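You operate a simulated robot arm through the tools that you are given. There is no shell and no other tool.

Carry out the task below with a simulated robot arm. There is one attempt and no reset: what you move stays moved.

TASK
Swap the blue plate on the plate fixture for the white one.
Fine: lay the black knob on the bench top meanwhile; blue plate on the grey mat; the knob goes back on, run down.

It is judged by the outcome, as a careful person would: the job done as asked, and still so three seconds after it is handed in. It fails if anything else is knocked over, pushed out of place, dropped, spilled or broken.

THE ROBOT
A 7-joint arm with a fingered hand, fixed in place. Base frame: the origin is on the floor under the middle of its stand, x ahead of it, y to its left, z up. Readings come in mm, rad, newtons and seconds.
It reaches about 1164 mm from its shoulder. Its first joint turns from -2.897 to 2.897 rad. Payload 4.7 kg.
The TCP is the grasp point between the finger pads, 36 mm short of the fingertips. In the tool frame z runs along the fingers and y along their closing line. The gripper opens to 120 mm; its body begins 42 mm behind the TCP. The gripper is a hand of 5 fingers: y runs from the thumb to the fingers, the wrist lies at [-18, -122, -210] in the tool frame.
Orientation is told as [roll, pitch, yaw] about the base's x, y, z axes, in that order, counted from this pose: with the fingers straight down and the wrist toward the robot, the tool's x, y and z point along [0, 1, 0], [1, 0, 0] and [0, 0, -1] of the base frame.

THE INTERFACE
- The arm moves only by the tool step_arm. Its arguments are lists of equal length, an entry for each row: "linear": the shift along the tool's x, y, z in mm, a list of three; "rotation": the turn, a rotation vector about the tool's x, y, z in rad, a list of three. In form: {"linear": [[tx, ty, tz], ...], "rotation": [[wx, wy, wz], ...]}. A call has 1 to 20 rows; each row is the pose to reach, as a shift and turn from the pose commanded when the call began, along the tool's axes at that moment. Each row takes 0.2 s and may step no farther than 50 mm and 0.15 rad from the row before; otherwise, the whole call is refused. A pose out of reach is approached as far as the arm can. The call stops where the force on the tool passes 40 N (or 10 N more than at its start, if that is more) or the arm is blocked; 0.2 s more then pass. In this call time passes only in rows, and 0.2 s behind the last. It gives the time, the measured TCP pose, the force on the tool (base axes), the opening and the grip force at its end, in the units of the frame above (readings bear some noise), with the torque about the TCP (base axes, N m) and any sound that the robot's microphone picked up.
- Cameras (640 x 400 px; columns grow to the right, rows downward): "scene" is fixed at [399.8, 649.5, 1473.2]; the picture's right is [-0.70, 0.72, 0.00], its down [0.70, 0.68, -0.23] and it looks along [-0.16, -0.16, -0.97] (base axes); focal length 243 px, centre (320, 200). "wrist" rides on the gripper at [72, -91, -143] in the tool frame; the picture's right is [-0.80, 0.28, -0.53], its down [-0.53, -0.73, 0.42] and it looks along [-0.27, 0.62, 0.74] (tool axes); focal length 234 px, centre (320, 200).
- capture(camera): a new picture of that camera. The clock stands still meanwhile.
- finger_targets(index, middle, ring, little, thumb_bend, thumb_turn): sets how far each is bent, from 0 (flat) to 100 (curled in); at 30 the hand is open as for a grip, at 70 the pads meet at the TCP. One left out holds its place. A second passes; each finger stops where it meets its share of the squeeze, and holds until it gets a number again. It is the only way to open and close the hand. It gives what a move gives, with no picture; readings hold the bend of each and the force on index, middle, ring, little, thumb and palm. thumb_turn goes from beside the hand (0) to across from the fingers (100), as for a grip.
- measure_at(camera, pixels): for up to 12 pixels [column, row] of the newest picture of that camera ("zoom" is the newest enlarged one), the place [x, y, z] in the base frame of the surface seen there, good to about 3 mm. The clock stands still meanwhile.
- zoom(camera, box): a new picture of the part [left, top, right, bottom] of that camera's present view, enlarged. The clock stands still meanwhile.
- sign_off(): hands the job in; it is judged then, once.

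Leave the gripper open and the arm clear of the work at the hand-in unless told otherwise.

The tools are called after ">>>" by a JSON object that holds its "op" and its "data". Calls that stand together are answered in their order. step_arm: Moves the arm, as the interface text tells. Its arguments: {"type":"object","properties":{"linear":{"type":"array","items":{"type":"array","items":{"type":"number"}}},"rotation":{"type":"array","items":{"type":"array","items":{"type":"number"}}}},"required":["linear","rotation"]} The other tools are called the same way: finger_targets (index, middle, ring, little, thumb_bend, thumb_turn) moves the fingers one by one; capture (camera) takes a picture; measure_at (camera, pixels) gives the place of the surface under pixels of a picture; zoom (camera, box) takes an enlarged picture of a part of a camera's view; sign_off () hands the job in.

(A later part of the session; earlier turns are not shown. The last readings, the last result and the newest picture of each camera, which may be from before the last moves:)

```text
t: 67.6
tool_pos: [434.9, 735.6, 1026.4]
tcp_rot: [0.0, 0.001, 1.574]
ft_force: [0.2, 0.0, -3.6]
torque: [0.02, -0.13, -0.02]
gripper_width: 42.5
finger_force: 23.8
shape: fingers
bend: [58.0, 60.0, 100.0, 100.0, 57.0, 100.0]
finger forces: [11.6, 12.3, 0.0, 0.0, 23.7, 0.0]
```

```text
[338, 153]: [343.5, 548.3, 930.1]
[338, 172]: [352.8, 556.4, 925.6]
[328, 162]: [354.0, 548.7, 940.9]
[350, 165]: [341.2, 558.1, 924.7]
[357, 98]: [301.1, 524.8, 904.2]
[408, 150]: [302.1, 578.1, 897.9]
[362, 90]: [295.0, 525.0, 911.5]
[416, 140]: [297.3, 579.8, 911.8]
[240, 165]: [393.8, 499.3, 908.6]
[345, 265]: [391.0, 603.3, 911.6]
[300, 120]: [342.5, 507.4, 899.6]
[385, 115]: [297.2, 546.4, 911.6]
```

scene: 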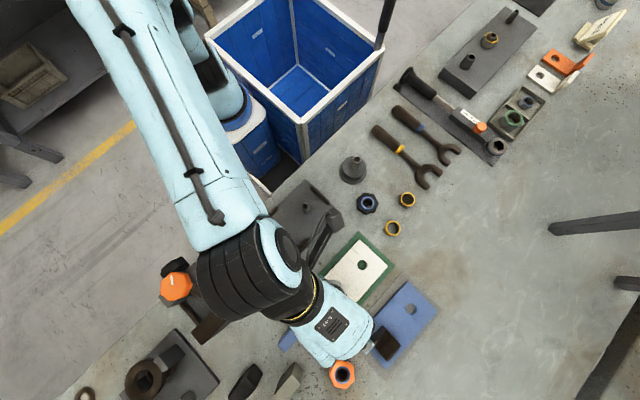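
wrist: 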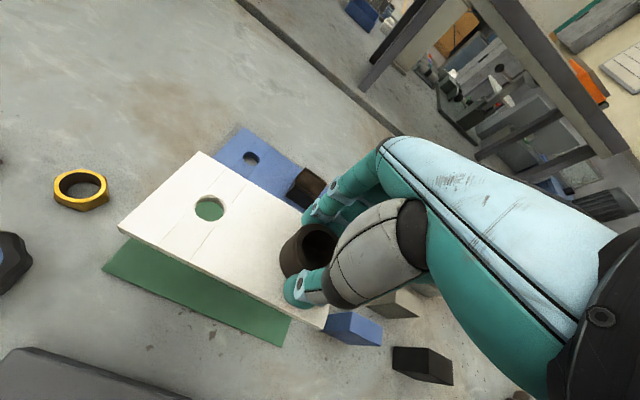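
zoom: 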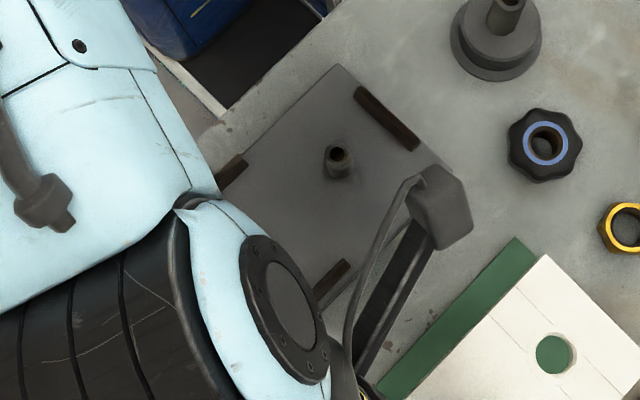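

The end rail's inner face is at x≈302, the side rails' near y≈499 and 601, and the stud's top is at about 940. I'll level the plate by tilting the hand (+0.055 about tool y, −0.04 about tool x) and then move −185 mm in y toward the stud.

>>> {"op": "step_arm", "data": {"linear": [[0, -8, 0], [0, -25, 0], [0, -48, 0], [0, -72, 0], [0, -96, 0], [0, -120, 0], [0, -144, 0], [0, -165, 0], [0, -179, 0], [0, -185.5, 0]], "rotation": [[-0.02, 0.03, 0], [-0.04, 0.055, 0], [-0.04, 0.055, 0], [-0.04, 0.055, 0], [-0.04, 0.055, 0], [-0.04, 0.055, 0], [-0.04, 0.055, 0], [-0.04, 0.055, 0], [-0.04, 0.055, 0], [-0.04, 0.055, 0]]}}

>>> {"op": "capture", "data": {"camera": "wrist"}}

>>> {"op": "zoom", "data": {"camera": "wrist", "box": [90, 130, 340, 350]}}

```text
t: 69.8
tool_pos: [435.3, 550.0, 1025.2]
tcp_rot: [0.055, -0.039, 1.571]
ft_force: [0.1, -0.5, -3.4]
torque: [-0.04, -0.13, 0.04]
gripper_width: 42.5
finger_force: 24.1
shape: fingers
bend: [58.0, 60.0, 100.0, 100.0, 57.0, 100.0]
finger forces: [11.6, 12.3, 0.0, 0.0, 23.9, 0.0]
```

```text
taken
```

wrist: 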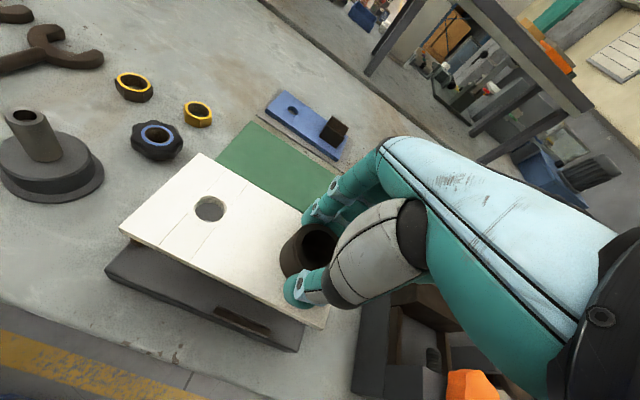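

```text
1.82 times, centred on (215, 240) of wrist
```

zoom: 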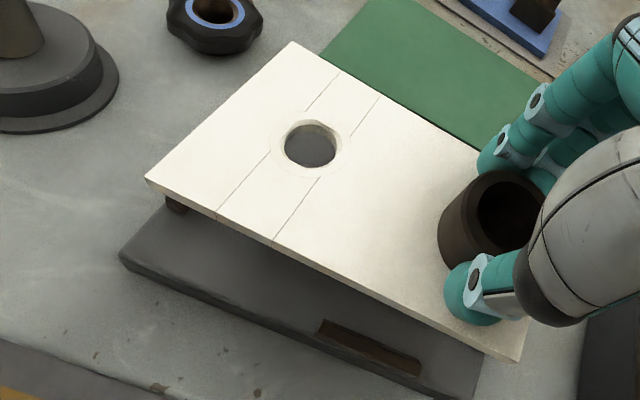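

>>> {"op": "measure_at", "data": {"camera": "zoom", "pixels": [[292, 45], [150, 178], [515, 355], [282, 145], [340, 138], [310, 120], [312, 170], [290, 165], [330, 160], [230, 110], [440, 310], [460, 150]]}}

```text
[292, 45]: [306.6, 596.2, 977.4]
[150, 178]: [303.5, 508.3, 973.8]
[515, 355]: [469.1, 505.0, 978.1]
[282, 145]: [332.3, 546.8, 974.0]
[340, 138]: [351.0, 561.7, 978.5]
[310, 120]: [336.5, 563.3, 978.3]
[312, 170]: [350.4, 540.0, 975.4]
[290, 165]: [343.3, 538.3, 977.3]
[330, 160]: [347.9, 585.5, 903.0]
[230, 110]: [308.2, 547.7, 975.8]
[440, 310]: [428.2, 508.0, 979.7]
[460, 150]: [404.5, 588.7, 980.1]
```

The plate is nearly level at 974–980 above the fixture, with its hole near (344, 551). I'll check its heading by measuring points along both long edges.

>>> {"op": "measure_at", "data": {"camera": "zoom", "pixels": [[180, 192], [240, 219], [300, 248], [360, 278], [420, 308], [480, 336], [310, 56], [340, 74], [370, 91], [400, 109], [430, 126], [460, 144]]}}

```text
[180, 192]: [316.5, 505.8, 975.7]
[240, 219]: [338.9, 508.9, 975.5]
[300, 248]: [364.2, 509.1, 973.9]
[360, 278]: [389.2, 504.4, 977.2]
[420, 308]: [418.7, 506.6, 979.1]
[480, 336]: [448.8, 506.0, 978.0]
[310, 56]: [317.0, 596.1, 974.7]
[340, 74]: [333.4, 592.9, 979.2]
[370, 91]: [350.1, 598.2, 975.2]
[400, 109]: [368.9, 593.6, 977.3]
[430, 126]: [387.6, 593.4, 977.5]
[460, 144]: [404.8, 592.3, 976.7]
```

The plate's heading is about −0.02 rad off and its −x end is slightly low. I'll correct with +0.02 yaw, +0.02 tilt and +2 mm in x, and lower 20 mm so its underside stays just above the stud.

>>> {"op": "step_arm", "data": {"linear": [[-2, 0, 0], [-2.5, -0.4, 10], [-3.1, -0.8, 20]], "rotation": [[0, 0.02, -0.02], [0, 0.02, -0.02], [0, 0.02, -0.02]]}}

>>> {"op": "zoom", "data": {"camera": "wrist", "box": [90, 130, 340, 350]}}

>>> {"op": "zoom", "data": {"camera": "scene", "box": [240, 160, 360, 280]}}

```text
t: 70.6
tool_pos: [437.2, 548.6, 1003.7]
tcp_rot: [0.074, -0.041, 1.592]
ft_force: [0.1, 0.2, -3.4]
torque: [0.05, -0.11, 0.01]
gripper_width: 42.3
finger_force: 23.8
shape: fingers
bend: [58.0, 60.0, 100.0, 100.0, 57.0, 100.0]
finger forces: [11.6, 12.3, 0.0, 0.1, 24.0, 0.0]
```

```text
1.82 times, centred on (215, 240) of wrist
```

zoom: 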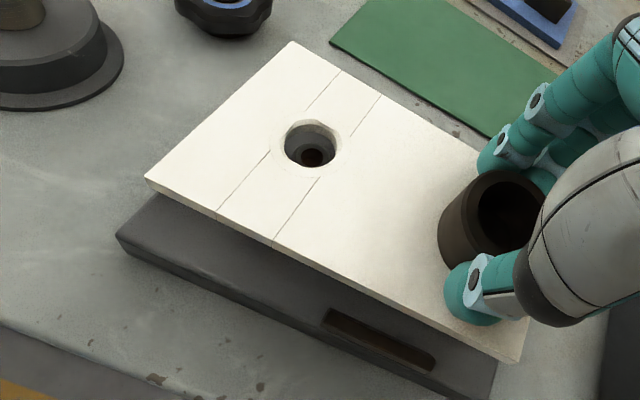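

```text
3.33 times, centred on (300, 220) of scene
```

zoom: 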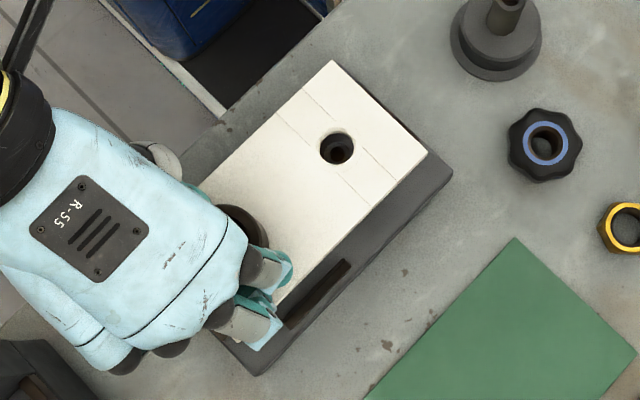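

The stud shows through the hole in both views. I'll measure the hole rim, the stud top and the plate's corners from the scene zoom.

>>> {"op": "measure_at", "data": {"camera": "zoom", "pixels": [[333, 65], [423, 153], [318, 148], [356, 145], [336, 130], [336, 166], [338, 148], [332, 155], [345, 155], [330, 180], [400, 170], [260, 170]]}}

```text
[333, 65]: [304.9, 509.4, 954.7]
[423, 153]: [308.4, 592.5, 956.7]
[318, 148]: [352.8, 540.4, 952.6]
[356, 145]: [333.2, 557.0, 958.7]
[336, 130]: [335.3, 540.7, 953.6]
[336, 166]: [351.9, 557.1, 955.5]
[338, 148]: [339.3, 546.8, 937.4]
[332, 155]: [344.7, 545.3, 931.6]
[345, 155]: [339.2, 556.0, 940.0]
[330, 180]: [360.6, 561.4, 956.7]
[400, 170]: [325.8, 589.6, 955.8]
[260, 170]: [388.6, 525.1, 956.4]
```

The hole's centre reads (343.3, 548.8) in this camera, the same as where it showed the knob on the stud. I'll check the near-end edge and long edge with more points.

>>> {"op": "measure_at", "data": {"camera": "zoom", "pixels": [[347, 78], [362, 93], [377, 107], [392, 122], [407, 136], [418, 158], [400, 178], [380, 200], [360, 221], [340, 243], [320, 264], [300, 285]]}}

```text
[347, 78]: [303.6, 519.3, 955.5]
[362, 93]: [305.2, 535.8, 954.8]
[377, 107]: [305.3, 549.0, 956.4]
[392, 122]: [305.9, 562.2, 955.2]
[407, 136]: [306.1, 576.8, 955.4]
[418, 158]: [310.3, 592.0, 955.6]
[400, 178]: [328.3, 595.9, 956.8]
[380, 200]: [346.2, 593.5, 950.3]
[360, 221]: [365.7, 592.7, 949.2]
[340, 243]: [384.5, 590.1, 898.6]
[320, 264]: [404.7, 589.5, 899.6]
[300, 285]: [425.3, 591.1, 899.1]
```

Everything is aligned within about 2 mm and the plate is level at about 955. I'll lower straight down 14 mm so the stud enters the hole, then check the force.

>>> {"op": "step_arm", "data": {"linear": [[-0.3, -0.16, 4], [-0.6, -0.32, 8], [-0.8, -0.44, 11], [-1.05, -0.56, 14]], "rotation": [[0, 0, 0], [0, 0, 0], [0, 0, 0], [0, 0, 0]]}}

>>> {"op": "zoom", "data": {"camera": "scene", "box": [270, 165, 350, 245]}}

>>> {"op": "zoom", "data": {"camera": "wrist", "box": [90, 130, 340, 350]}}

```text
t: 71.6
tool_pos: [437.3, 550.9, 988.7]
tcp_rot: [0.075, -0.04, 1.593]
ft_force: [0.1, 0.3, -3.4]
torque: [0.0, -0.15, 0.01]
gripper_width: 42.5
finger_force: 24.0
shape: fingers
bend: [58.0, 60.0, 100.0, 100.0, 57.0, 100.0]
finger forces: [11.6, 12.3, 0.0, 0.0, 24.0, 0.1]
```

```text
5.00 times, centred on (310, 205) of scene
```

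zoom: 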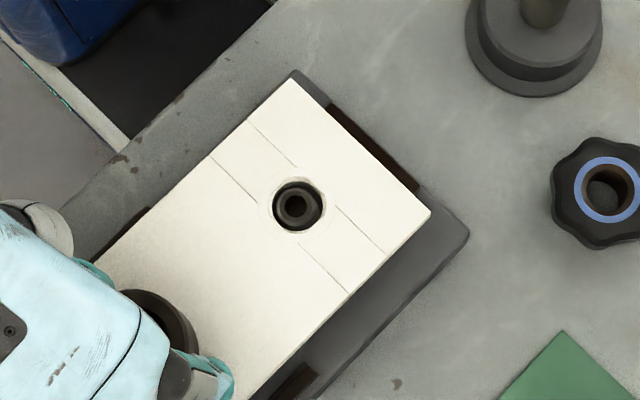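

```text
1.82 times, centred on (215, 240) of wrist
```

zoom: 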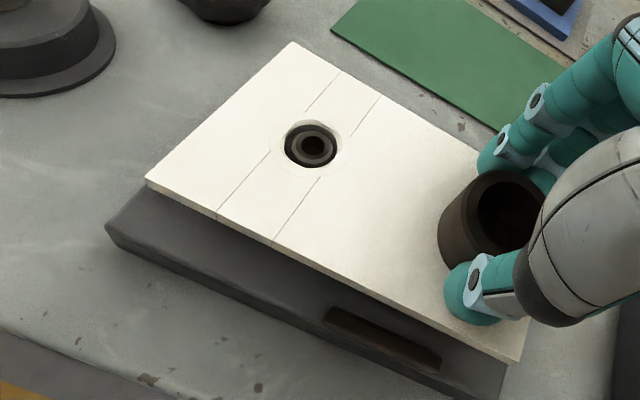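

The stud sits right in the middle of the hole in both views and there is no contact force. I'll lower another 26 mm.

>>> {"op": "step_arm", "data": {"linear": [[-0.4, -0.2, 5], [-0.75, -0.4, 10], [-1.1, -0.6, 15], [-1.5, -0.8, 20], [-1.8, -0.95, 24], [-1.95, -1.04, 26]], "rotation": [[0, 0, 0], [0, 0, 0], [0, 0, 0], [0, 0, 0], [0, 0, 0], [0, 0, 0]]}}

>>> {"op": "zoom", "data": {"camera": "scene", "box": [250, 165, 350, 265]}}

>>> {"op": "measure_at", "data": {"camera": "zoom", "pixels": [[335, 85], [450, 195], [380, 200], [330, 130], [300, 180], [340, 260], [300, 300], [250, 200], [360, 75], [460, 165], [345, 160], [380, 168]]}}

```text
t: 73.0
tool_pos: [438.2, 550.4, 963.6]
tcp_rot: [0.074, -0.041, 1.591]
ft_force: [0.0, 0.0, -4.6]
torque: [0.03, -0.16, 0.0]
gripper_width: 42.5
finger_force: 24.0
shape: fingers
bend: [58.0, 60.0, 100.0, 100.0, 57.0, 100.0]
finger forces: [11.6, 12.3, 0.1, 0.1, 24.0, 0.0]
```

```text
4.00 times, centred on (300, 215) of scene
```

zoom: 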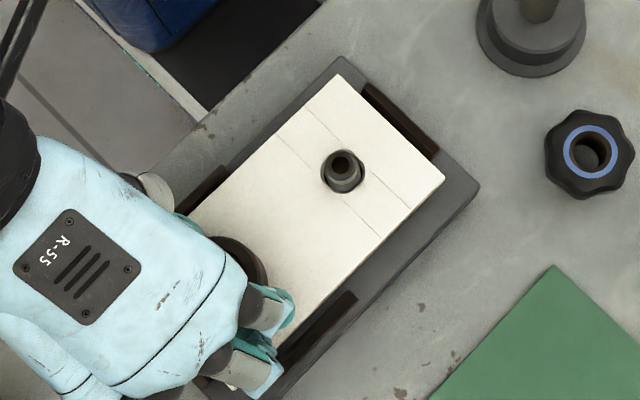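

```text
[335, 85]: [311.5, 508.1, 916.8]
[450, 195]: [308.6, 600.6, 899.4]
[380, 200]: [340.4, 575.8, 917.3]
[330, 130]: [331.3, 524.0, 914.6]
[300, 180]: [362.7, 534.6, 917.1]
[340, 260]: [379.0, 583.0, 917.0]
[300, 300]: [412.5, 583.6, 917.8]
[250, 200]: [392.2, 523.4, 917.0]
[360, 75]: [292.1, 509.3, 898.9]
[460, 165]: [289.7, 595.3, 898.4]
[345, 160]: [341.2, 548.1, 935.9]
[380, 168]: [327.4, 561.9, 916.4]
```

The plate's top is at about 917, so it has 7 mm to go, and it is clear of the end rail. I'll lower it 8 mm in small rows and watch for seating.

>>> {"op": "step_arm", "data": {"linear": [[-0.15, -0.08, 2], [-0.3, -0.16, 4], [-0.42, -0.22, 5.5], [-0.5, -0.26, 6.5], [-0.56, -0.3, 7.5]], "rotation": [[0, 0, 0], [0, 0, 0], [0, 0, 0], [0, 0, 0], [0, 0, 0]]}}

>>> {"op": "zoom", "data": {"camera": "scene", "box": [250, 165, 350, 265]}}

>>> {"op": "measure_at", "data": {"camera": "zoom", "pixels": [[336, 87], [440, 182], [380, 200], [330, 130], [300, 180], [340, 260], [300, 300], [250, 200], [400, 200], [210, 215], [345, 160], [380, 168]]}}

```text
t: 74.2
tool_pos: [437.8, 550.3, 956.2]
tcp_rot: [0.072, -0.042, 1.592]
ft_force: [2.3, -0.2, 1.4]
torque: [-0.09, -0.19, 0.05]
gripper_width: 42.5
finger_force: 24.3
shape: fingers
bend: [58.0, 60.0, 100.0, 100.0, 57.0, 100.0]
finger forces: [11.9, 12.3, 0.0, 0.0, 24.8, 0.1]
```

```text
4.00 times, centred on (300, 215) of scene
```

zoom: 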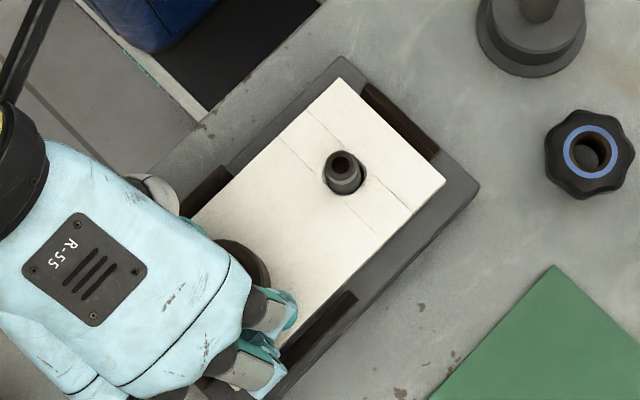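

```text
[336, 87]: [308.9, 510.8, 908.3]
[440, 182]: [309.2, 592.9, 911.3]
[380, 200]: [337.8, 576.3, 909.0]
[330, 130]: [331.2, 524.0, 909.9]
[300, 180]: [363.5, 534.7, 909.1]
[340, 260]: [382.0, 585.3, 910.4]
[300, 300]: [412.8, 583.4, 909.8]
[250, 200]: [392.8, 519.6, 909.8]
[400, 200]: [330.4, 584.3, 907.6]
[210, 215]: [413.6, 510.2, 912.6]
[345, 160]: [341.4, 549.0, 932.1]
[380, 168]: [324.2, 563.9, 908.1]
```

The plate's top is now about 909.5 and the weight has come off the hand, so it has just touched down. I'll press 2 mm more to seat it fully.

>>> {"op": "step_arm", "data": {"linear": [[-0.08, -0.04, 1], [-0.15, -0.08, 2]], "rotation": [[0, 0, 0], [0, 0, 0]]}}

```text
t: 74.8
tool_pos: [437.1, 549.6, 955.4]
tcp_rot: [0.074, -0.044, 1.59]
ft_force: [1.6, -0.5, 11.9]
torque: [-0.14, -0.14, 0.01]
gripper_width: 42.4
finger_force: 26.0
shape: fingers
bend: [58.0, 60.0, 100.0, 100.0, 58.0, 100.0]
finger forces: [12.4, 13.0, 0.0, 0.1, 26.2, 0.0]
```

The plate is seated with 12 N of upward push. I'll open the fingers, rise straight up, and take off the tilt.

>>> {"op": "finger_targets", "data": {"index": 45, "middle": 46, "thumb_bend": 45}}

>>> {"op": "step_arm", "data": {"linear": [[0.6, 0.3, -8], [1.5, 0.8, -20], [3, 1.6, -40], [4.5, 2.4, -60], [6, 3.2, -80]], "rotation": [[0, 0, 0], [0, 0, 0], [0, 0, 0], [0.02, -0.037, 0], [0.04, -0.075, 0]]}}

>>> {"op": "capture", "data": {"camera": "wrist"}}

>>> {"op": "zoom", "data": {"camera": "scene", "box": [250, 165, 350, 265]}}

```text
t: 75.8
tool_pos: [437.2, 550.6, 953.7]
tcp_rot: [0.077, -0.042, 1.592]
ft_force: [-0.5, 0.5, -0.2]
torque: [0.0, 0.01, -0.02]
gripper_width: 77.5
finger_force: 0.1
shape: fingers
bend: [45.0, 46.0, 100.0, 100.0, 45.0, 99.0]
finger forces: [0.0, 0.0, 0.1, 0.0, 0.0, 0.0]
```

```text
t: 77.0
tool_pos: [436.4, 550.0, 1032.8]
tcp_rot: [-0.001, 0.0, 1.592]
ft_force: [-0.1, -0.1, -0.2]
torque: [-0.06, 0.0, 0.01]
gripper_width: 77.4
finger_force: 0.1
shape: fingers
bend: [45.0, 46.0, 100.0, 100.0, 45.0, 99.0]
finger forces: [0.1, 0.0, 0.1, 0.0, 0.1, 0.0]
```

```text
taken
```

wrist: 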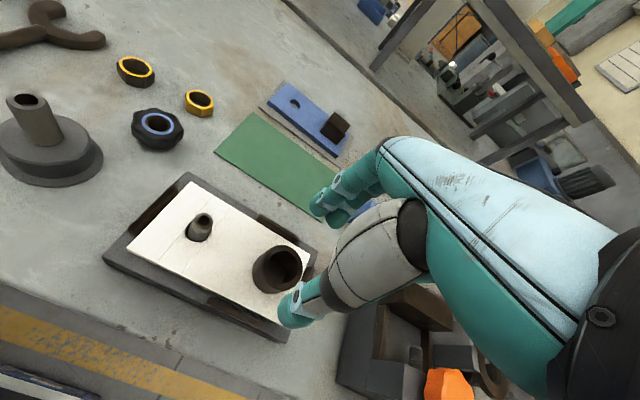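

```text
4.00 times, centred on (300, 215) of scene
```

zoom: 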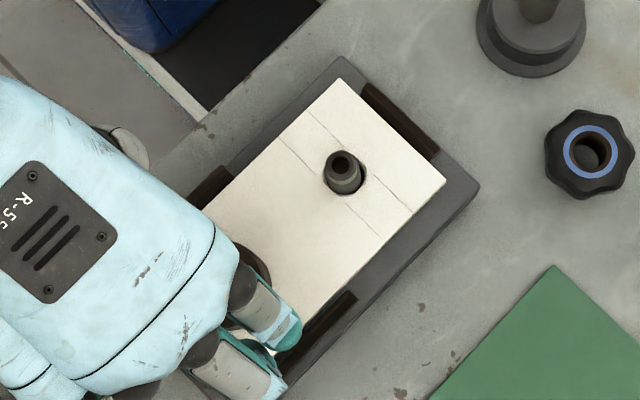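

The white plate is down over the stud and inside the rails. Now I'll measure where the knob stands on the bench, from both cameras.

>>> {"op": "measure_at", "data": {"camera": "zoom", "pixels": [[592, 130], [568, 152], [617, 152], [592, 176], [550, 150], [630, 150], [590, 115], [592, 196]]}}

>>> {"op": "measure_at", "data": {"camera": "wrist", "pixels": [[155, 115], [143, 125], [168, 125], [157, 135], [190, 205], [145, 240], [300, 250], [165, 210]]}}

```text
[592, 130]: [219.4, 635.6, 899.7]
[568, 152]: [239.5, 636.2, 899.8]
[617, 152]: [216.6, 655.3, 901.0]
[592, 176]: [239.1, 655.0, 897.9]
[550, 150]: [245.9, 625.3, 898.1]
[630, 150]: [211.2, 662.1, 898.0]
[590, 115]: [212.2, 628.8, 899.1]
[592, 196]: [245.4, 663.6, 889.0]
```

```text
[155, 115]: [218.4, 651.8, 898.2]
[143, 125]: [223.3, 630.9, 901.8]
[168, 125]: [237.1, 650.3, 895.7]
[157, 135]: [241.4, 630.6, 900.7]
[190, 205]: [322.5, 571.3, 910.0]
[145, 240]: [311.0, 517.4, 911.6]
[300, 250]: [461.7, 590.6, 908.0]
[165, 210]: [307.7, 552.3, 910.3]
```

The knob's centre is about (229, 645.5) with its top at 899.5. I'll move above it at this height, turning to yaw 3.29 so I have a full clockwise stroke available afterwards.

>>> {"op": "step_arm", "data": {"linear": [[17.2, 8.3, 0], [34.4, 16.6, 0], [51.6, 24.9, 0], [68.8, 33.2, 0], [86, 41.5, 0], [103.2, 49.9, 0], [120.4, 58.2, 0], [137.6, 66.5, 0], [154.8, 74.8, 0], [172, 83.1, 0], [189.2, 91.4, 0], [206.4, 99.7, 0]], "rotation": [[0, 0, -0.1417], [0, 0, -0.2833], [0, 0, -0.425], [0, 0, -0.5667], [0, 0, -0.7083], [0, 0, -0.85], [0, 0, -0.9917], [0, 0, -1.1333], [0, 0, -1.275], [0, 0, -1.4167], [0, 0, -1.5583], [0, 0, -1.7]]}}

>>> {"op": "zoom", "data": {"camera": "wrist", "box": [180, 180, 380, 360]}}

>>> {"op": "measure_at", "data": {"camera": "zoom", "pixels": [[300, 200], [285, 210], [320, 215], [280, 190], [310, 180], [290, 240]]}}

```text
t: 79.6
tool_pos: [228.5, 647.1, 1034.2]
tcp_rot: [-0.001, 0.002, -2.988]
ft_force: [0.3, 0.5, 0.8]
torque: [0.04, 0.01, 0.0]
gripper_width: 77.4
finger_force: 0.1
shape: fingers
bend: [45.0, 46.0, 100.0, 100.0, 45.0, 99.0]
finger forces: [0.0, 0.1, 0.0, 0.1, 0.1, 0.0]
```

```text
2.22 times, centred on (280, 270) of wrist
```

zoom: 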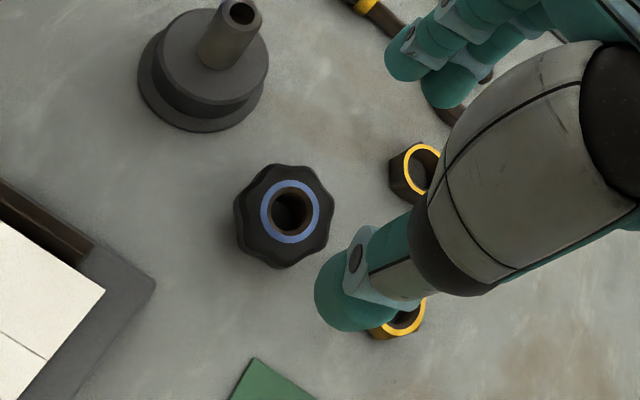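

```text
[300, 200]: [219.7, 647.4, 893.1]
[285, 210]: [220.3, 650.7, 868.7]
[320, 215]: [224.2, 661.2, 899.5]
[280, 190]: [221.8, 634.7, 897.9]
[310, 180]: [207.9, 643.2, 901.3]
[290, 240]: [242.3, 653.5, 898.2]
```

I'll take a few more rim points to confirm the knob's centre from here.

>>> {"op": "measure_at", "data": {"camera": "zoom", "pixels": [[291, 184], [264, 212], [318, 212], [291, 240], [272, 192], [311, 192], [272, 232], [311, 232], [238, 210], [333, 205], [285, 166], [285, 262]]}}

```text
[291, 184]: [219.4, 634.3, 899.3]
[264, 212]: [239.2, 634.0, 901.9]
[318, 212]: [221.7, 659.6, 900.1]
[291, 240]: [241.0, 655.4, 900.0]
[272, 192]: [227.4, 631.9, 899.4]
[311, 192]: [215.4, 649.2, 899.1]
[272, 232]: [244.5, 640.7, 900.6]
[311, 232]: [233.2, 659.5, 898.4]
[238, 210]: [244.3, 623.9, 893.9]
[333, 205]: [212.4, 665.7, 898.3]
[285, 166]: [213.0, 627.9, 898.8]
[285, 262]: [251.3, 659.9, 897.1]
```

The knob's centre is (230.2, 645.6), right under the TCP. I'll lower 120 mm to TCP z≈914 and then close on the knob.

>>> {"op": "step_arm", "data": {"linear": [[0, -0.7, 25], [0, -0.7, 50], [0, -0.7, 75], [0, -0.7, 98], [0, -0.7, 112], [0, -0.7, 120]], "rotation": [[0, 0, 0], [0, 0, 0], [0, 0, 0], [0, 0, 0], [0, 0, 0], [0, 0, 0]]}}

>>> {"op": "zoom", "data": {"camera": "wrist", "box": [220, 150, 400, 340]}}

```text
t: 81.0
tool_pos: [229.8, 645.1, 914.4]
tcp_rot: [-0.002, 0.002, -2.991]
ft_force: [0.3, -0.9, 0.6]
torque: [0.02, -0.03, 0.02]
gripper_width: 77.4
finger_force: 0.0
shape: fingers
bend: [45.0, 46.0, 100.0, 100.0, 45.0, 99.0]
finger forces: [0.1, 0.1, 0.0, 0.0, 0.1, 0.1]
```

```text
2.11 times, centred on (310, 245) of wrist
```

zoom: 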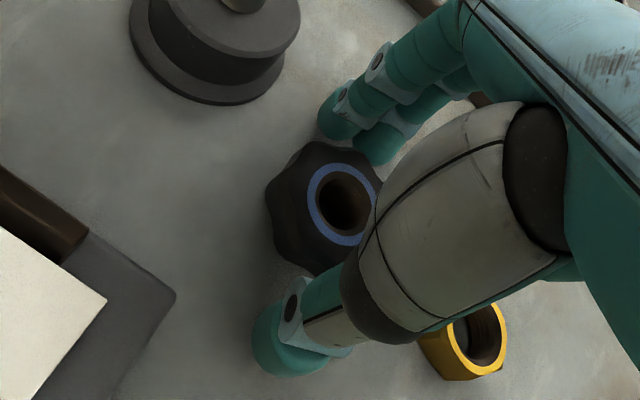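

The knob is between the open fingers. I'll close the index, middle and thumb on it with a moderate squeeze.

>>> {"op": "finger_targets", "data": {"index": 70, "middle": 70, "thumb_bend": 70}}

>>> {"op": "zoom", "data": {"camera": "wrist", "box": [220, 150, 400, 340]}}

>>> {"op": "measure_at", "data": {"camera": "zoom", "pixels": [[341, 167], [316, 185], [312, 210], [323, 235], [350, 243], [345, 166], [330, 172], [300, 165], [280, 200], [285, 250]]}}

```text
t: 82.0
tool_pos: [230.5, 645.0, 913.5]
tcp_rot: [-0.002, 0.002, -2.989]
ft_force: [-0.4, -0.1, -0.4]
torque: [0.02, -0.01, -0.02]
gripper_width: 47.5
finger_force: 17.2
shape: fingers
bend: [59.0, 63.0, 100.0, 100.0, 55.0, 100.0]
finger forces: [8.6, 8.0, 0.0, 0.0, 17.5, 0.1]
```

```text
2.11 times, centred on (310, 245) of wrist
```

zoom: 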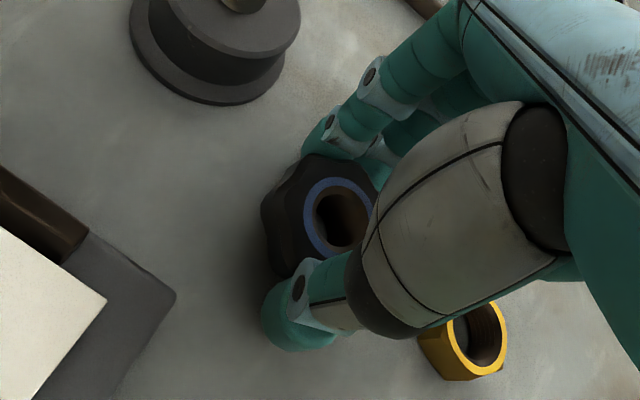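

```text
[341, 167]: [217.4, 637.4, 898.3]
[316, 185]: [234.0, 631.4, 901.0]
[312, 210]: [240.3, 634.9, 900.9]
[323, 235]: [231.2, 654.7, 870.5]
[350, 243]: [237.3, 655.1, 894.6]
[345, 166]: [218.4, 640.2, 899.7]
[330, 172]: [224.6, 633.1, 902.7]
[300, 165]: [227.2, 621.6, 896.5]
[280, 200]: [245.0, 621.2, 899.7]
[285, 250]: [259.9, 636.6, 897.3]
```

The knob seems to have shifted a little toward the thumb as it was gripped. A tighter zoom will let me measure its rim accurately.

>>> {"op": "zoom", "data": {"camera": "wrist", "box": [280, 210, 350, 280]}}

```text
5.71 times, centred on (315, 245) of wrist
```

zoom: 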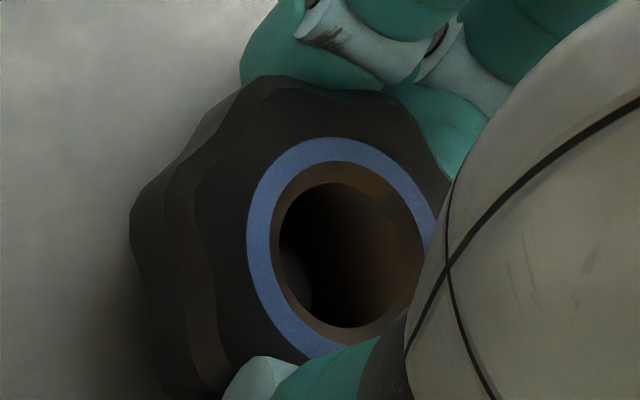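

>>> {"op": "measure_at", "data": {"camera": "zoom", "pixels": [[260, 240], [270, 200], [300, 160], [335, 148], [375, 158], [405, 185], [425, 215], [265, 280], [285, 320], [310, 345], [280, 190], [390, 168]]}}

```text
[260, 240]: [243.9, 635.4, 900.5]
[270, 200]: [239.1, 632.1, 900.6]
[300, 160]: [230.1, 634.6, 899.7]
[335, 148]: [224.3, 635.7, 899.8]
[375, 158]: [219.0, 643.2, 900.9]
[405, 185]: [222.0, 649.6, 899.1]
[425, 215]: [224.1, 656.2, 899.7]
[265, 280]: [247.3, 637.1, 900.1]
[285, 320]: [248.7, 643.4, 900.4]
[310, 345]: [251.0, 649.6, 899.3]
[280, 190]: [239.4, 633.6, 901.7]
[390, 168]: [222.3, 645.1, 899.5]
```

The knob's centre is now about (235, 647), some 5 mm toward the thumb. I'll rebalance the squeeze, easing the fingers and firming the thumb, to bring the knob back onto the tool axis.

>>> {"op": "finger_targets", "data": {"index": 67, "middle": 68, "thumb_bend": 74}}

>>> {"op": "zoom", "data": {"camera": "wrist", "box": [280, 210, 350, 280]}}

>>> {"op": "measure_at", "data": {"camera": "zoom", "pixels": [[260, 240], [270, 200], [300, 160], [335, 148], [375, 158], [405, 185], [425, 215], [265, 280], [285, 320], [310, 345]]}}

```text
t: 83.0
tool_pos: [230.5, 645.2, 914.0]
tcp_rot: [-0.002, 0.0, -2.989]
ft_force: [0.0, 0.6, -0.1]
torque: [0.03, 0.01, 0.0]
gripper_width: 46.7
finger_force: 20.2
shape: fingers
bend: [57.0, 61.0, 100.0, 100.0, 59.0, 100.0]
finger forces: [9.9, 9.1, 0.1, 0.0, 20.4, 0.0]
```

```text
5.71 times, centred on (315, 245) of wrist
```

zoom: 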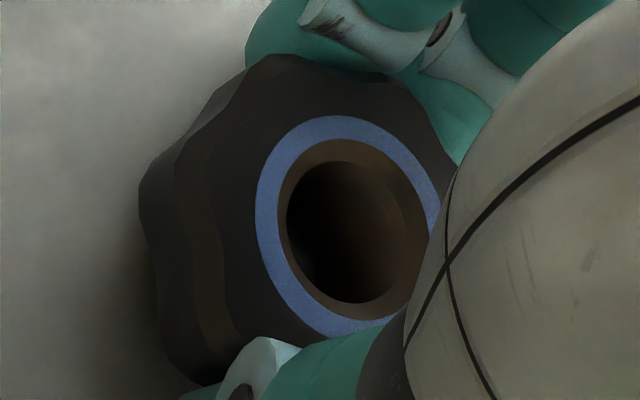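

```text
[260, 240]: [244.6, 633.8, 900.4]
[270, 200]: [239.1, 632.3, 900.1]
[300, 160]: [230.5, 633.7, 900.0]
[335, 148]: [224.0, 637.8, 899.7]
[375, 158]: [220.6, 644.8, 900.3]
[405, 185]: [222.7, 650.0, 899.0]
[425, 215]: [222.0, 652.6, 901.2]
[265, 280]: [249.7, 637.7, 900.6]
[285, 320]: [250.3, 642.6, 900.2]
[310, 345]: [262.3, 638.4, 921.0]
```

It moved about 3 mm in the right direction. I'll measure points on the rim at its new place.

>>> {"op": "measure_at", "data": {"camera": "zoom", "pixels": [[268, 215], [275, 175], [300, 143], [340, 128], [380, 140], [410, 165], [430, 195], [275, 260], [297, 300], [330, 322]]}}

```text
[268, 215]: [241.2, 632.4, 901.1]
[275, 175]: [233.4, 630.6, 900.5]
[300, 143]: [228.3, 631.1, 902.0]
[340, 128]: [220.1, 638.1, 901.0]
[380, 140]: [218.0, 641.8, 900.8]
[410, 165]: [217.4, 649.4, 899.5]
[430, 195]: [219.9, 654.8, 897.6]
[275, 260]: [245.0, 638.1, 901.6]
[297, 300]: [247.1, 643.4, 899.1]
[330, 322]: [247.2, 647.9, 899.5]
```

The knob's centre is now (232.3, 645.5), within 2 mm of the TCP, and gripped at about 20 N. I'll lift it 90 mm and carry it above the stud at about (345, 550).

>>> {"op": "step_arm", "data": {"linear": [[0, 0, -6], [0, 0, -20], [0, 0, -40], [0, 0, -60], [0, 0, -78], [0, 0, -90], [14, -12, -90], [34, -29.5, -90], [54, -46.8, -90], [74, -64, -90], [92, -79.7, -90], [105, -91, -90], [111.6, -96.7, -90]], "rotation": [[0, 0, 0], [0, 0, 0], [0, 0, 0], [0, 0, 0], [0, 0, 0], [0, 0, 0], [0, 0, 0], [0, 0, 0], [0, 0, 0], [0, 0, 0], [0, 0, 0], [0, 0, 0], [0, 0, 0]]}}

>>> {"op": "capture", "data": {"camera": "wrist"}}

>>> {"op": "zoom", "data": {"camera": "wrist", "box": [280, 210, 350, 280]}}

```text
t: 85.8
tool_pos: [341.1, 548.4, 1004.0]
tcp_rot: [0.0, -0.001, -2.99]
ft_force: [-0.1, 0.2, -1.2]
torque: [0.01, 0.02, 0.01]
gripper_width: 46.4
finger_force: 19.9
shape: fingers
bend: [57.0, 61.0, 100.0, 100.0, 59.0, 100.0]
finger forces: [10.2, 9.2, 0.0, 0.0, 20.1, 0.0]
```

```text
taken
```

wrist: 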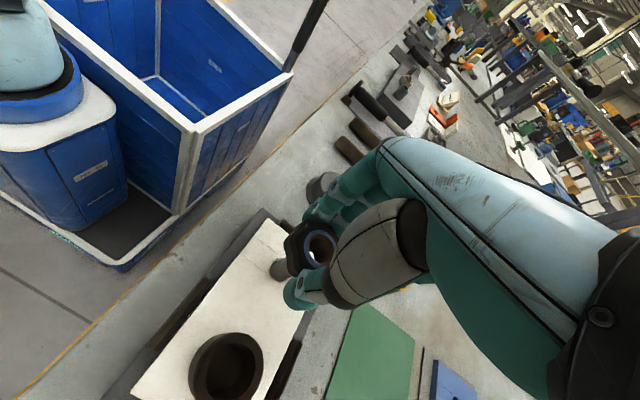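

```text
5.71 times, centred on (315, 245) of wrist
```

zoom: 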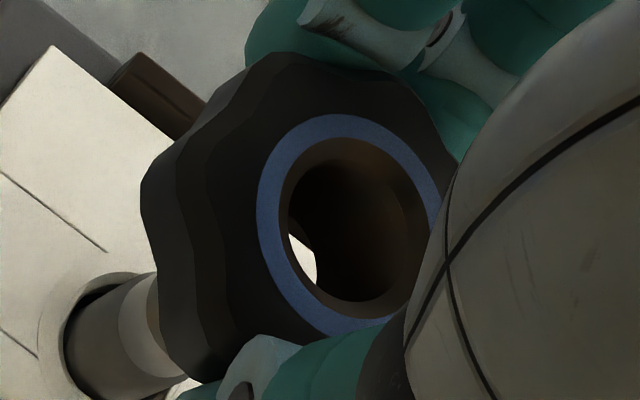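

The knob hangs above the stud, which I can see to its lower left in the zoom. I'll measure the knob's rim and the stud to check alignment.

>>> {"op": "measure_at", "data": {"camera": "zoom", "pixels": [[268, 215], [275, 175], [300, 143], [340, 126], [380, 140], [410, 165], [430, 195], [275, 260], [297, 300], [330, 322], [135, 330], [100, 330]]}}

>>> {"op": "zoom", "data": {"camera": "scene", "box": [270, 165, 350, 245]}}

```text
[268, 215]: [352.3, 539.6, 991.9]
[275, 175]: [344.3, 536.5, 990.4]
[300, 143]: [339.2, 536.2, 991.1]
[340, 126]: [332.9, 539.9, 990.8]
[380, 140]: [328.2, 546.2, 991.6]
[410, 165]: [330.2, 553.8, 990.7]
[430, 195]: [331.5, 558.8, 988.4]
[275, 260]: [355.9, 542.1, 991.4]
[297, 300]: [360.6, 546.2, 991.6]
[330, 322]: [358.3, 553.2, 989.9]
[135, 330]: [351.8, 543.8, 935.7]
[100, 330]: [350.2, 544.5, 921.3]
```

```text
5.00 times, centred on (310, 205) of scene
```

zoom: 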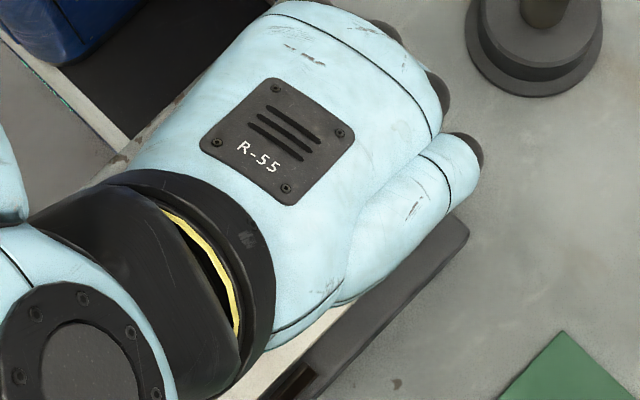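

The knob's centre is (344.2, 550.2) and the stud's about (345, 549), so they agree within 1 mm. I'll lower 30 mm, which slips the knob over the stud's top, and check for any force.

>>> {"op": "step_arm", "data": {"linear": [[0.7, -0.4, 6], [0.7, -0.4, 12], [0.7, -0.4, 17], [0.7, -0.4, 21], [0.7, -0.4, 24], [0.7, -0.4, 27], [0.7, -0.4, 30]], "rotation": [[0, 0, 0], [0, 0, 0], [0, 0, 0], [0, 0, 0], [0, 0, 0], [0, 0, 0], [0, 0, 0]]}}

>>> {"op": "zoom", "data": {"camera": "wrist", "box": [270, 200, 350, 280]}}

```text
t: 87.4
tool_pos: [343.3, 547.9, 973.8]
tcp_rot: [0.0, 0.0, -2.99]
ft_force: [0.6, 0.7, -1.6]
torque: [0.02, -0.01, -0.01]
gripper_width: 46.6
finger_force: 19.8
shape: fingers
bend: [57.0, 61.0, 100.0, 100.0, 59.0, 100.0]
finger forces: [10.2, 9.1, 0.0, 0.0, 20.2, 0.1]
```

```text
5.00 times, centred on (310, 240) of wrist
```

zoom: 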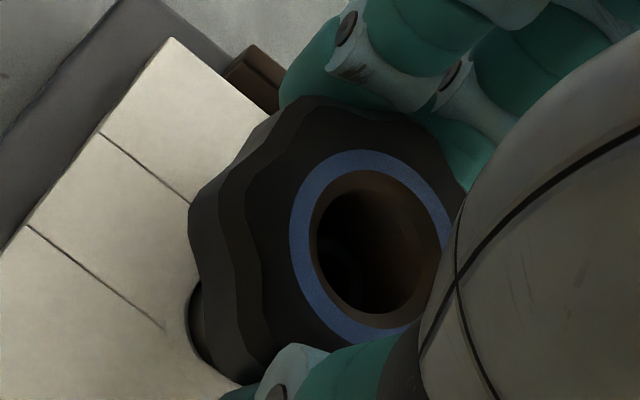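

No contact force, and the knob is now over the stud's top. I'll lower 8 mm more, gently.

>>> {"op": "step_arm", "data": {"linear": [[0, 0, 2], [0, 0, 4], [0, 0, 6], [0, 0, 8]], "rotation": [[0, 0, 0], [0, 0, 0], [0, 0, 0], [0, 0, 0]]}}

>>> {"op": "zoom", "data": {"camera": "wrist", "box": [270, 200, 350, 280]}}

>>> {"op": "measure_at", "data": {"camera": "zoom", "pixels": [[300, 230], [310, 195], [340, 165], [370, 158], [410, 175], [435, 205], [305, 270], [330, 310], [360, 330], [380, 240], [350, 260], [370, 280]]}}

```text
t: 88.4
tool_pos: [341.9, 547.8, 966.2]
tcp_rot: [-0.002, 0.002, -2.989]
ft_force: [0.2, 0.9, -0.4]
torque: [0.06, 0.0, 0.03]
gripper_width: 46.6
finger_force: 19.5
shape: fingers
bend: [57.0, 61.0, 100.0, 100.0, 59.0, 100.0]
finger forces: [9.9, 9.1, 0.0, 0.0, 20.2, 0.1]
```

```text
5.00 times, centred on (310, 240) of wrist
```

zoom: 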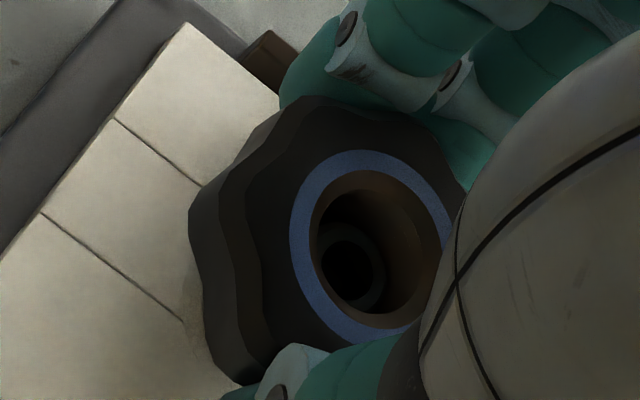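

```text
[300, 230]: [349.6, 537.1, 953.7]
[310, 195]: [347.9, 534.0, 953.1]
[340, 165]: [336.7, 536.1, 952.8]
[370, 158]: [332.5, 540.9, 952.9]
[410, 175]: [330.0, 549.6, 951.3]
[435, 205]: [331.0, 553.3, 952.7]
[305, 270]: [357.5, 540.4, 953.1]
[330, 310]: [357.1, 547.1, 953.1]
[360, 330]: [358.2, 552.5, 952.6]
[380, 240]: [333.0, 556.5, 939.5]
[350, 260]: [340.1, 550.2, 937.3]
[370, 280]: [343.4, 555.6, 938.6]
```

The stud's tip is visible inside the bore at about z 938, and there is still no contact. I'll measure the stud's rim to compare its centre with the knob's.

>>> {"op": "zoom", "data": {"camera": "wrist", "box": [300, 230, 340, 270]}}

```text
10.00 times, centred on (320, 250) of wrist
```

zoom: 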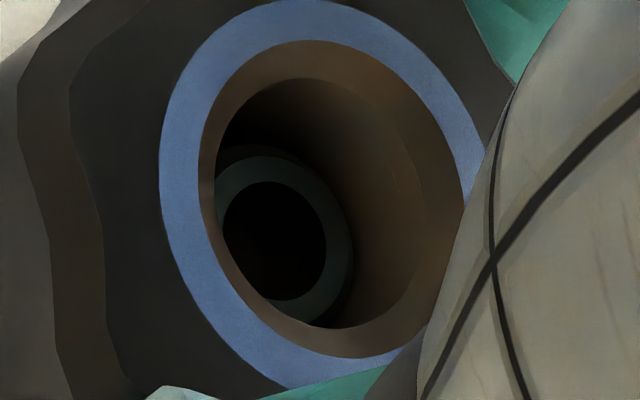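

>>> {"op": "measure_at", "data": {"camera": "zoom", "pixels": [[228, 190], [250, 168], [280, 170], [310, 190], [335, 220], [342, 250], [335, 285], [310, 308], [240, 160], [222, 175]]}}

```text
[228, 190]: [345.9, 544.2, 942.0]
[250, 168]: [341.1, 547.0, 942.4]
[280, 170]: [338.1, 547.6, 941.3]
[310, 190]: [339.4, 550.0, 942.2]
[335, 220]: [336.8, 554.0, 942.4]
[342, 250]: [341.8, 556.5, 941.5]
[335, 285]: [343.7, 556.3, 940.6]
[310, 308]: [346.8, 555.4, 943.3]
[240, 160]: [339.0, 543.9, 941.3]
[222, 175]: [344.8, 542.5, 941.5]
```

The stud's centre is about (344, 550.5) against the knob's (344.2, 549). I'll shift the knob about 1 mm in +y and lower 3 mm, feeling for the thread.

>>> {"op": "step_arm", "data": {"linear": [[-0.9, -0.1, 0.5], [-0.9, -0.1, 1.5], [-0.9, -0.1, 2.5], [-0.9, -0.1, 3.0]], "rotation": [[0, 0, 0], [0, 0, 0], [0, 0, 0], [0, 0, 0]]}}

```text
t: 89.4
tool_pos: [342.3, 548.7, 963.0]
tcp_rot: [-0.003, 0.0, -2.99]
ft_force: [0.3, 0.4, -0.8]
torque: [-0.01, -0.03, -0.01]
gripper_width: 46.4
finger_force: 19.9
shape: fingers
bend: [57.0, 61.0, 100.0, 100.0, 59.0, 100.0]
finger forces: [10.2, 9.2, 0.1, 0.1, 20.1, 0.1]
```

Still no contact with the knob's top at about 950. I'll lower another 3 mm in 1 mm rows.

>>> {"op": "step_arm", "data": {"linear": [[0, 0, 1], [0, 0, 2], [0, 0, 3]], "rotation": [[0, 0, 0], [0, 0, 0], [0, 0, 0]]}}

```text
t: 90.2
tool_pos: [342.5, 549.1, 959.9]
tcp_rot: [-0.002, 0.001, -2.991]
ft_force: [-1.2, 1.4, 4.3]
torque: [0.07, -0.13, -0.02]
gripper_width: 46.4
finger_force: 19.5
shape: fingers
bend: [57.0, 61.0, 100.0, 100.0, 59.0, 100.0]
finger forces: [10.5, 9.3, 0.1, 0.0, 20.1, 0.0]
```

Contact at last: 4.3 N with the knob's top near 947, so the threads have met. I'll turn clockwise 0.6 rad about the knob's own axis, lowering 0.6 mm, and see whether it engages.

>>> {"op": "step_arm", "data": {"linear": [[-0.28, 0.08, 0.15], [-0.56, 0.13, 0.3], [-0.85, 0.13, 0.45], [-1.14, 0.08, 0.6]], "rotation": [[0, 0, 0.15], [0, 0, 0.3], [0, 0, 0.45], [0, 0, 0.6]]}}

>>> {"op": "zoom", "data": {"camera": "wrist", "box": [270, 200, 350, 280]}}

>>> {"op": "measure_at", "data": {"camera": "zoom", "pixels": [[300, 230], [310, 195], [340, 165], [370, 158], [410, 175], [435, 205], [305, 270], [330, 310], [360, 330], [260, 200], [280, 270]]}}

```text
t: 91.2
tool_pos: [342.6, 550.3, 958.9]
tcp_rot: [0.0, -0.001, 2.692]
ft_force: [0.5, 1.2, 2.6]
torque: [-0.03, -0.2, 0.02]
gripper_width: 46.9
finger_force: 19.8
shape: fingers
bend: [57.0, 61.0, 100.0, 100.0, 59.0, 100.0]
finger forces: [10.5, 9.1, 0.0, 0.1, 20.1, 0.0]
```

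```text
5.00 times, centred on (310, 240) of wrist
```

zoom: 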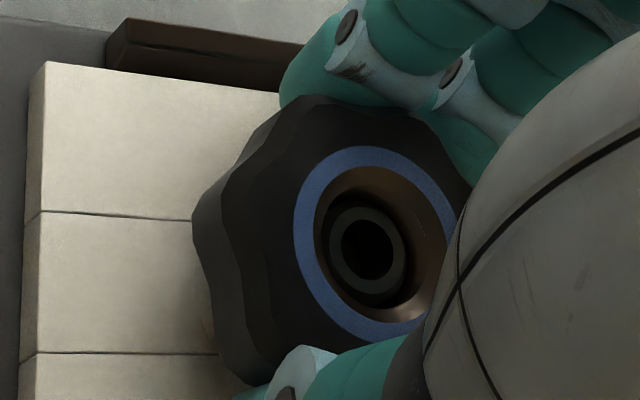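

```text
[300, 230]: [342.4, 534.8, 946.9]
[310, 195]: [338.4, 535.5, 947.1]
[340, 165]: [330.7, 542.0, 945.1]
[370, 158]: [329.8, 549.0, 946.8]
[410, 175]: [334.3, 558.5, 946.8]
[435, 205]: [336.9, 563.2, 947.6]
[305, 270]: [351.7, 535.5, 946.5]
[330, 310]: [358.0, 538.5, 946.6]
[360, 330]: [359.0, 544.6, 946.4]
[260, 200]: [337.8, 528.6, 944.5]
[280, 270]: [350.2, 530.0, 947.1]
```

The upward force dropped to 2.6 N even though I lowered, so the thread seems to be taking, and the stud is well centred in the bore. I'll turn 1.2 rad more, lowering 1.5 mm.

>>> {"op": "step_arm", "data": {"linear": [[-0.28, 0.08, 0.2], [-0.56, 0.13, 0.4], [-0.85, 0.13, 0.6], [-1.14, 0.08, 0.8], [-1.42, 0, 1.0], [-1.68, -0.13, 1.15], [-1.91, -0.3, 1.3], [-2.12, -0.5, 1.5]], "rotation": [[0, 0, 0.15], [0, 0, 0.3], [0, 0, 0.45], [0, 0, 0.6], [0, 0, 0.75], [0, 0, 0.9], [0, 0, 1.05], [0, 0, 1.2]]}}

>>> {"op": "zoom", "data": {"camera": "wrist", "box": [270, 200, 350, 280]}}

>>> {"op": "measure_at", "data": {"camera": "zoom", "pixels": [[302, 230], [312, 195], [340, 165], [370, 158], [410, 175], [435, 205], [307, 270], [332, 310], [360, 325], [260, 200], [280, 270]]}}

```text
t: 93.0
tool_pos: [343.6, 551.9, 958.0]
tcp_rot: [-0.002, 0.0, 1.493]
ft_force: [4.1, -3.5, -0.9]
torque: [-0.24, -0.05, 0.0]
gripper_width: 46.6
finger_force: 20.0
shape: fingers
bend: [57.0, 61.0, 100.0, 100.0, 59.0, 100.0]
finger forces: [9.4, 9.6, 0.0, 0.0, 21.1, 0.1]
```

```text
5.00 times, centred on (310, 240) of wrist
```

zoom: 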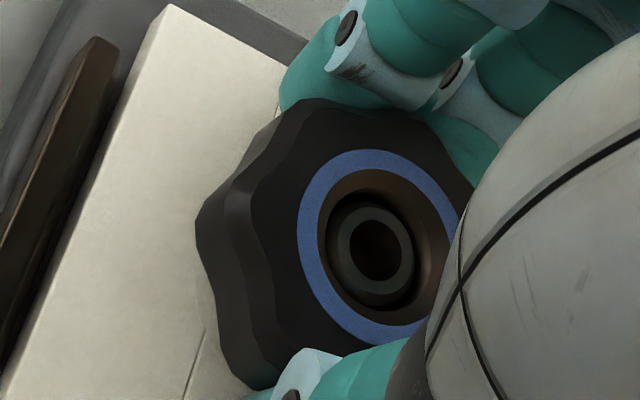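

```text
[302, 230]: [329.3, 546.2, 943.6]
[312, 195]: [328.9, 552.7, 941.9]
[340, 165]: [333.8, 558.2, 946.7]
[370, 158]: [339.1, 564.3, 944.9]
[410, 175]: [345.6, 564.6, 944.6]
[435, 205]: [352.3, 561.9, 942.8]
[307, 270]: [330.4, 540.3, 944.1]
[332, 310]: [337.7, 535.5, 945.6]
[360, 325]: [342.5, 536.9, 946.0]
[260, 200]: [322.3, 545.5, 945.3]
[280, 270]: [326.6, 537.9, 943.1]
```

The knob is threading down: its top is at about 944.5 and the vertical force is near zero. I'll turn another 1.2 rad, lowering 2 mm and easing off the small sideways load.

>>> {"op": "step_arm", "data": {"linear": [[-0.65, -0.2, 0.25], [-1.2, -0.35, 0.5], [-1.6, -0.42, 0.75], [-1.89, -0.47, 1.0], [-2.17, -0.55, 1.25], [-2.43, -0.68, 1.5], [-2.66, -0.85, 1.75], [-2.87, -1.05, 2.0]], "rotation": [[0, 0, 0.15], [0, 0, 0.3], [0, 0, 0.45], [0, 0, 0.6], [0, 0, 0.75], [0, 0, 0.9], [0, 0, 1.05], [0, 0, 1.2]]}}

>>> {"op": "zoom", "data": {"camera": "wrist", "box": [270, 200, 350, 280]}}

>>> {"op": "measure_at", "data": {"camera": "zoom", "pixels": [[302, 230], [312, 195], [340, 165], [370, 158], [410, 175], [435, 205], [307, 270], [332, 310], [360, 325], [260, 200], [280, 270]]}}

```text
t: 94.8
tool_pos: [345.7, 550.5, 956.3]
tcp_rot: [0.001, -0.002, 0.291]
ft_force: [-1.5, -0.9, -2.5]
torque: [-0.08, 0.19, 0.02]
gripper_width: 46.4
finger_force: 19.8
shape: fingers
bend: [57.0, 61.0, 100.0, 100.0, 59.0, 100.0]
finger forces: [11.0, 8.8, 0.0, 0.1, 20.0, 0.1]
```

```text
5.00 times, centred on (310, 240) of wrist
```

zoom: 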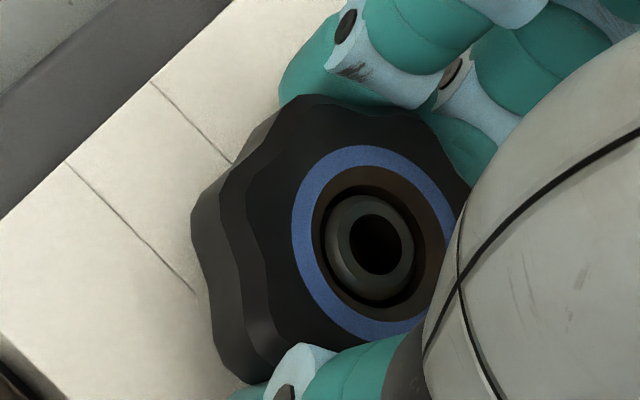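

```text
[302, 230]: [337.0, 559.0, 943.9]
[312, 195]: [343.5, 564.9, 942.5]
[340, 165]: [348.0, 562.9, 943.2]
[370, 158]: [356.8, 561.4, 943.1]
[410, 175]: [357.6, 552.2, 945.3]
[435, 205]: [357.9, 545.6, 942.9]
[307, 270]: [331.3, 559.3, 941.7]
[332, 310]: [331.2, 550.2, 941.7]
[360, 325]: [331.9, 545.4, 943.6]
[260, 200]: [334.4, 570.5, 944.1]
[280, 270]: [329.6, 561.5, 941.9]
```

The knob's top is at about 943 after 3.0 rad, so it needs about 2.5 mm more. I'll continue clockwise another 0.9 rad in this grip, lowering 1.2 mm.

>>> {"op": "step_arm", "data": {"linear": [[-0.25, 0.05, 0.2], [-0.5, 0.08, 0.4], [-0.75, 0.08, 0.6], [-1.0, 0.03, 0.8], [-1.25, -0.05, 1.0], [-1.5, -0.15, 1.2]], "rotation": [[0, 0, 0.15], [0, 0, 0.3], [0, 0, 0.45], [0, 0, 0.6], [0, 0, 0.75], [0, 0, 0.9]]}}

>>> {"op": "zoom", "data": {"camera": "wrist", "box": [270, 200, 350, 280]}}

>>> {"op": "measure_at", "data": {"camera": "zoom", "pixels": [[302, 230], [312, 195], [340, 165], [370, 158], [410, 175], [435, 205], [307, 270], [332, 310], [360, 325], [260, 200], [280, 270]]}}

```text
t: 96.2
tool_pos: [345.7, 550.1, 954.5]
tcp_rot: [0.001, -0.001, -0.609]
ft_force: [-6.1, 1.7, 1.0]
torque: [0.18, 0.34, 0.01]
gripper_width: 46.5
finger_force: 20.0
shape: fingers
bend: [57.0, 61.0, 100.0, 100.0, 59.0, 100.0]
finger forces: [9.2, 8.4, 0.0, 0.0, 22.4, 0.0]
```

```text
5.00 times, centred on (310, 240) of wrist
```

zoom: 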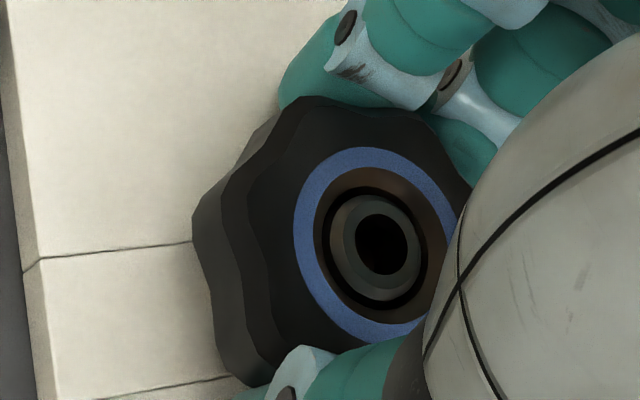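

```text
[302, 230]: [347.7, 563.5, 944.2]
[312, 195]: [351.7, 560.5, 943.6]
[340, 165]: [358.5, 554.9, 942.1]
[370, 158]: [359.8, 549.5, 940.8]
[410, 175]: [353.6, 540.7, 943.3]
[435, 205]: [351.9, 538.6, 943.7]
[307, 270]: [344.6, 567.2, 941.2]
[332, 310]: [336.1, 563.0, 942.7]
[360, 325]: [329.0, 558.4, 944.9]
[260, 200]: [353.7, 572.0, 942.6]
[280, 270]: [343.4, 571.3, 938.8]
```

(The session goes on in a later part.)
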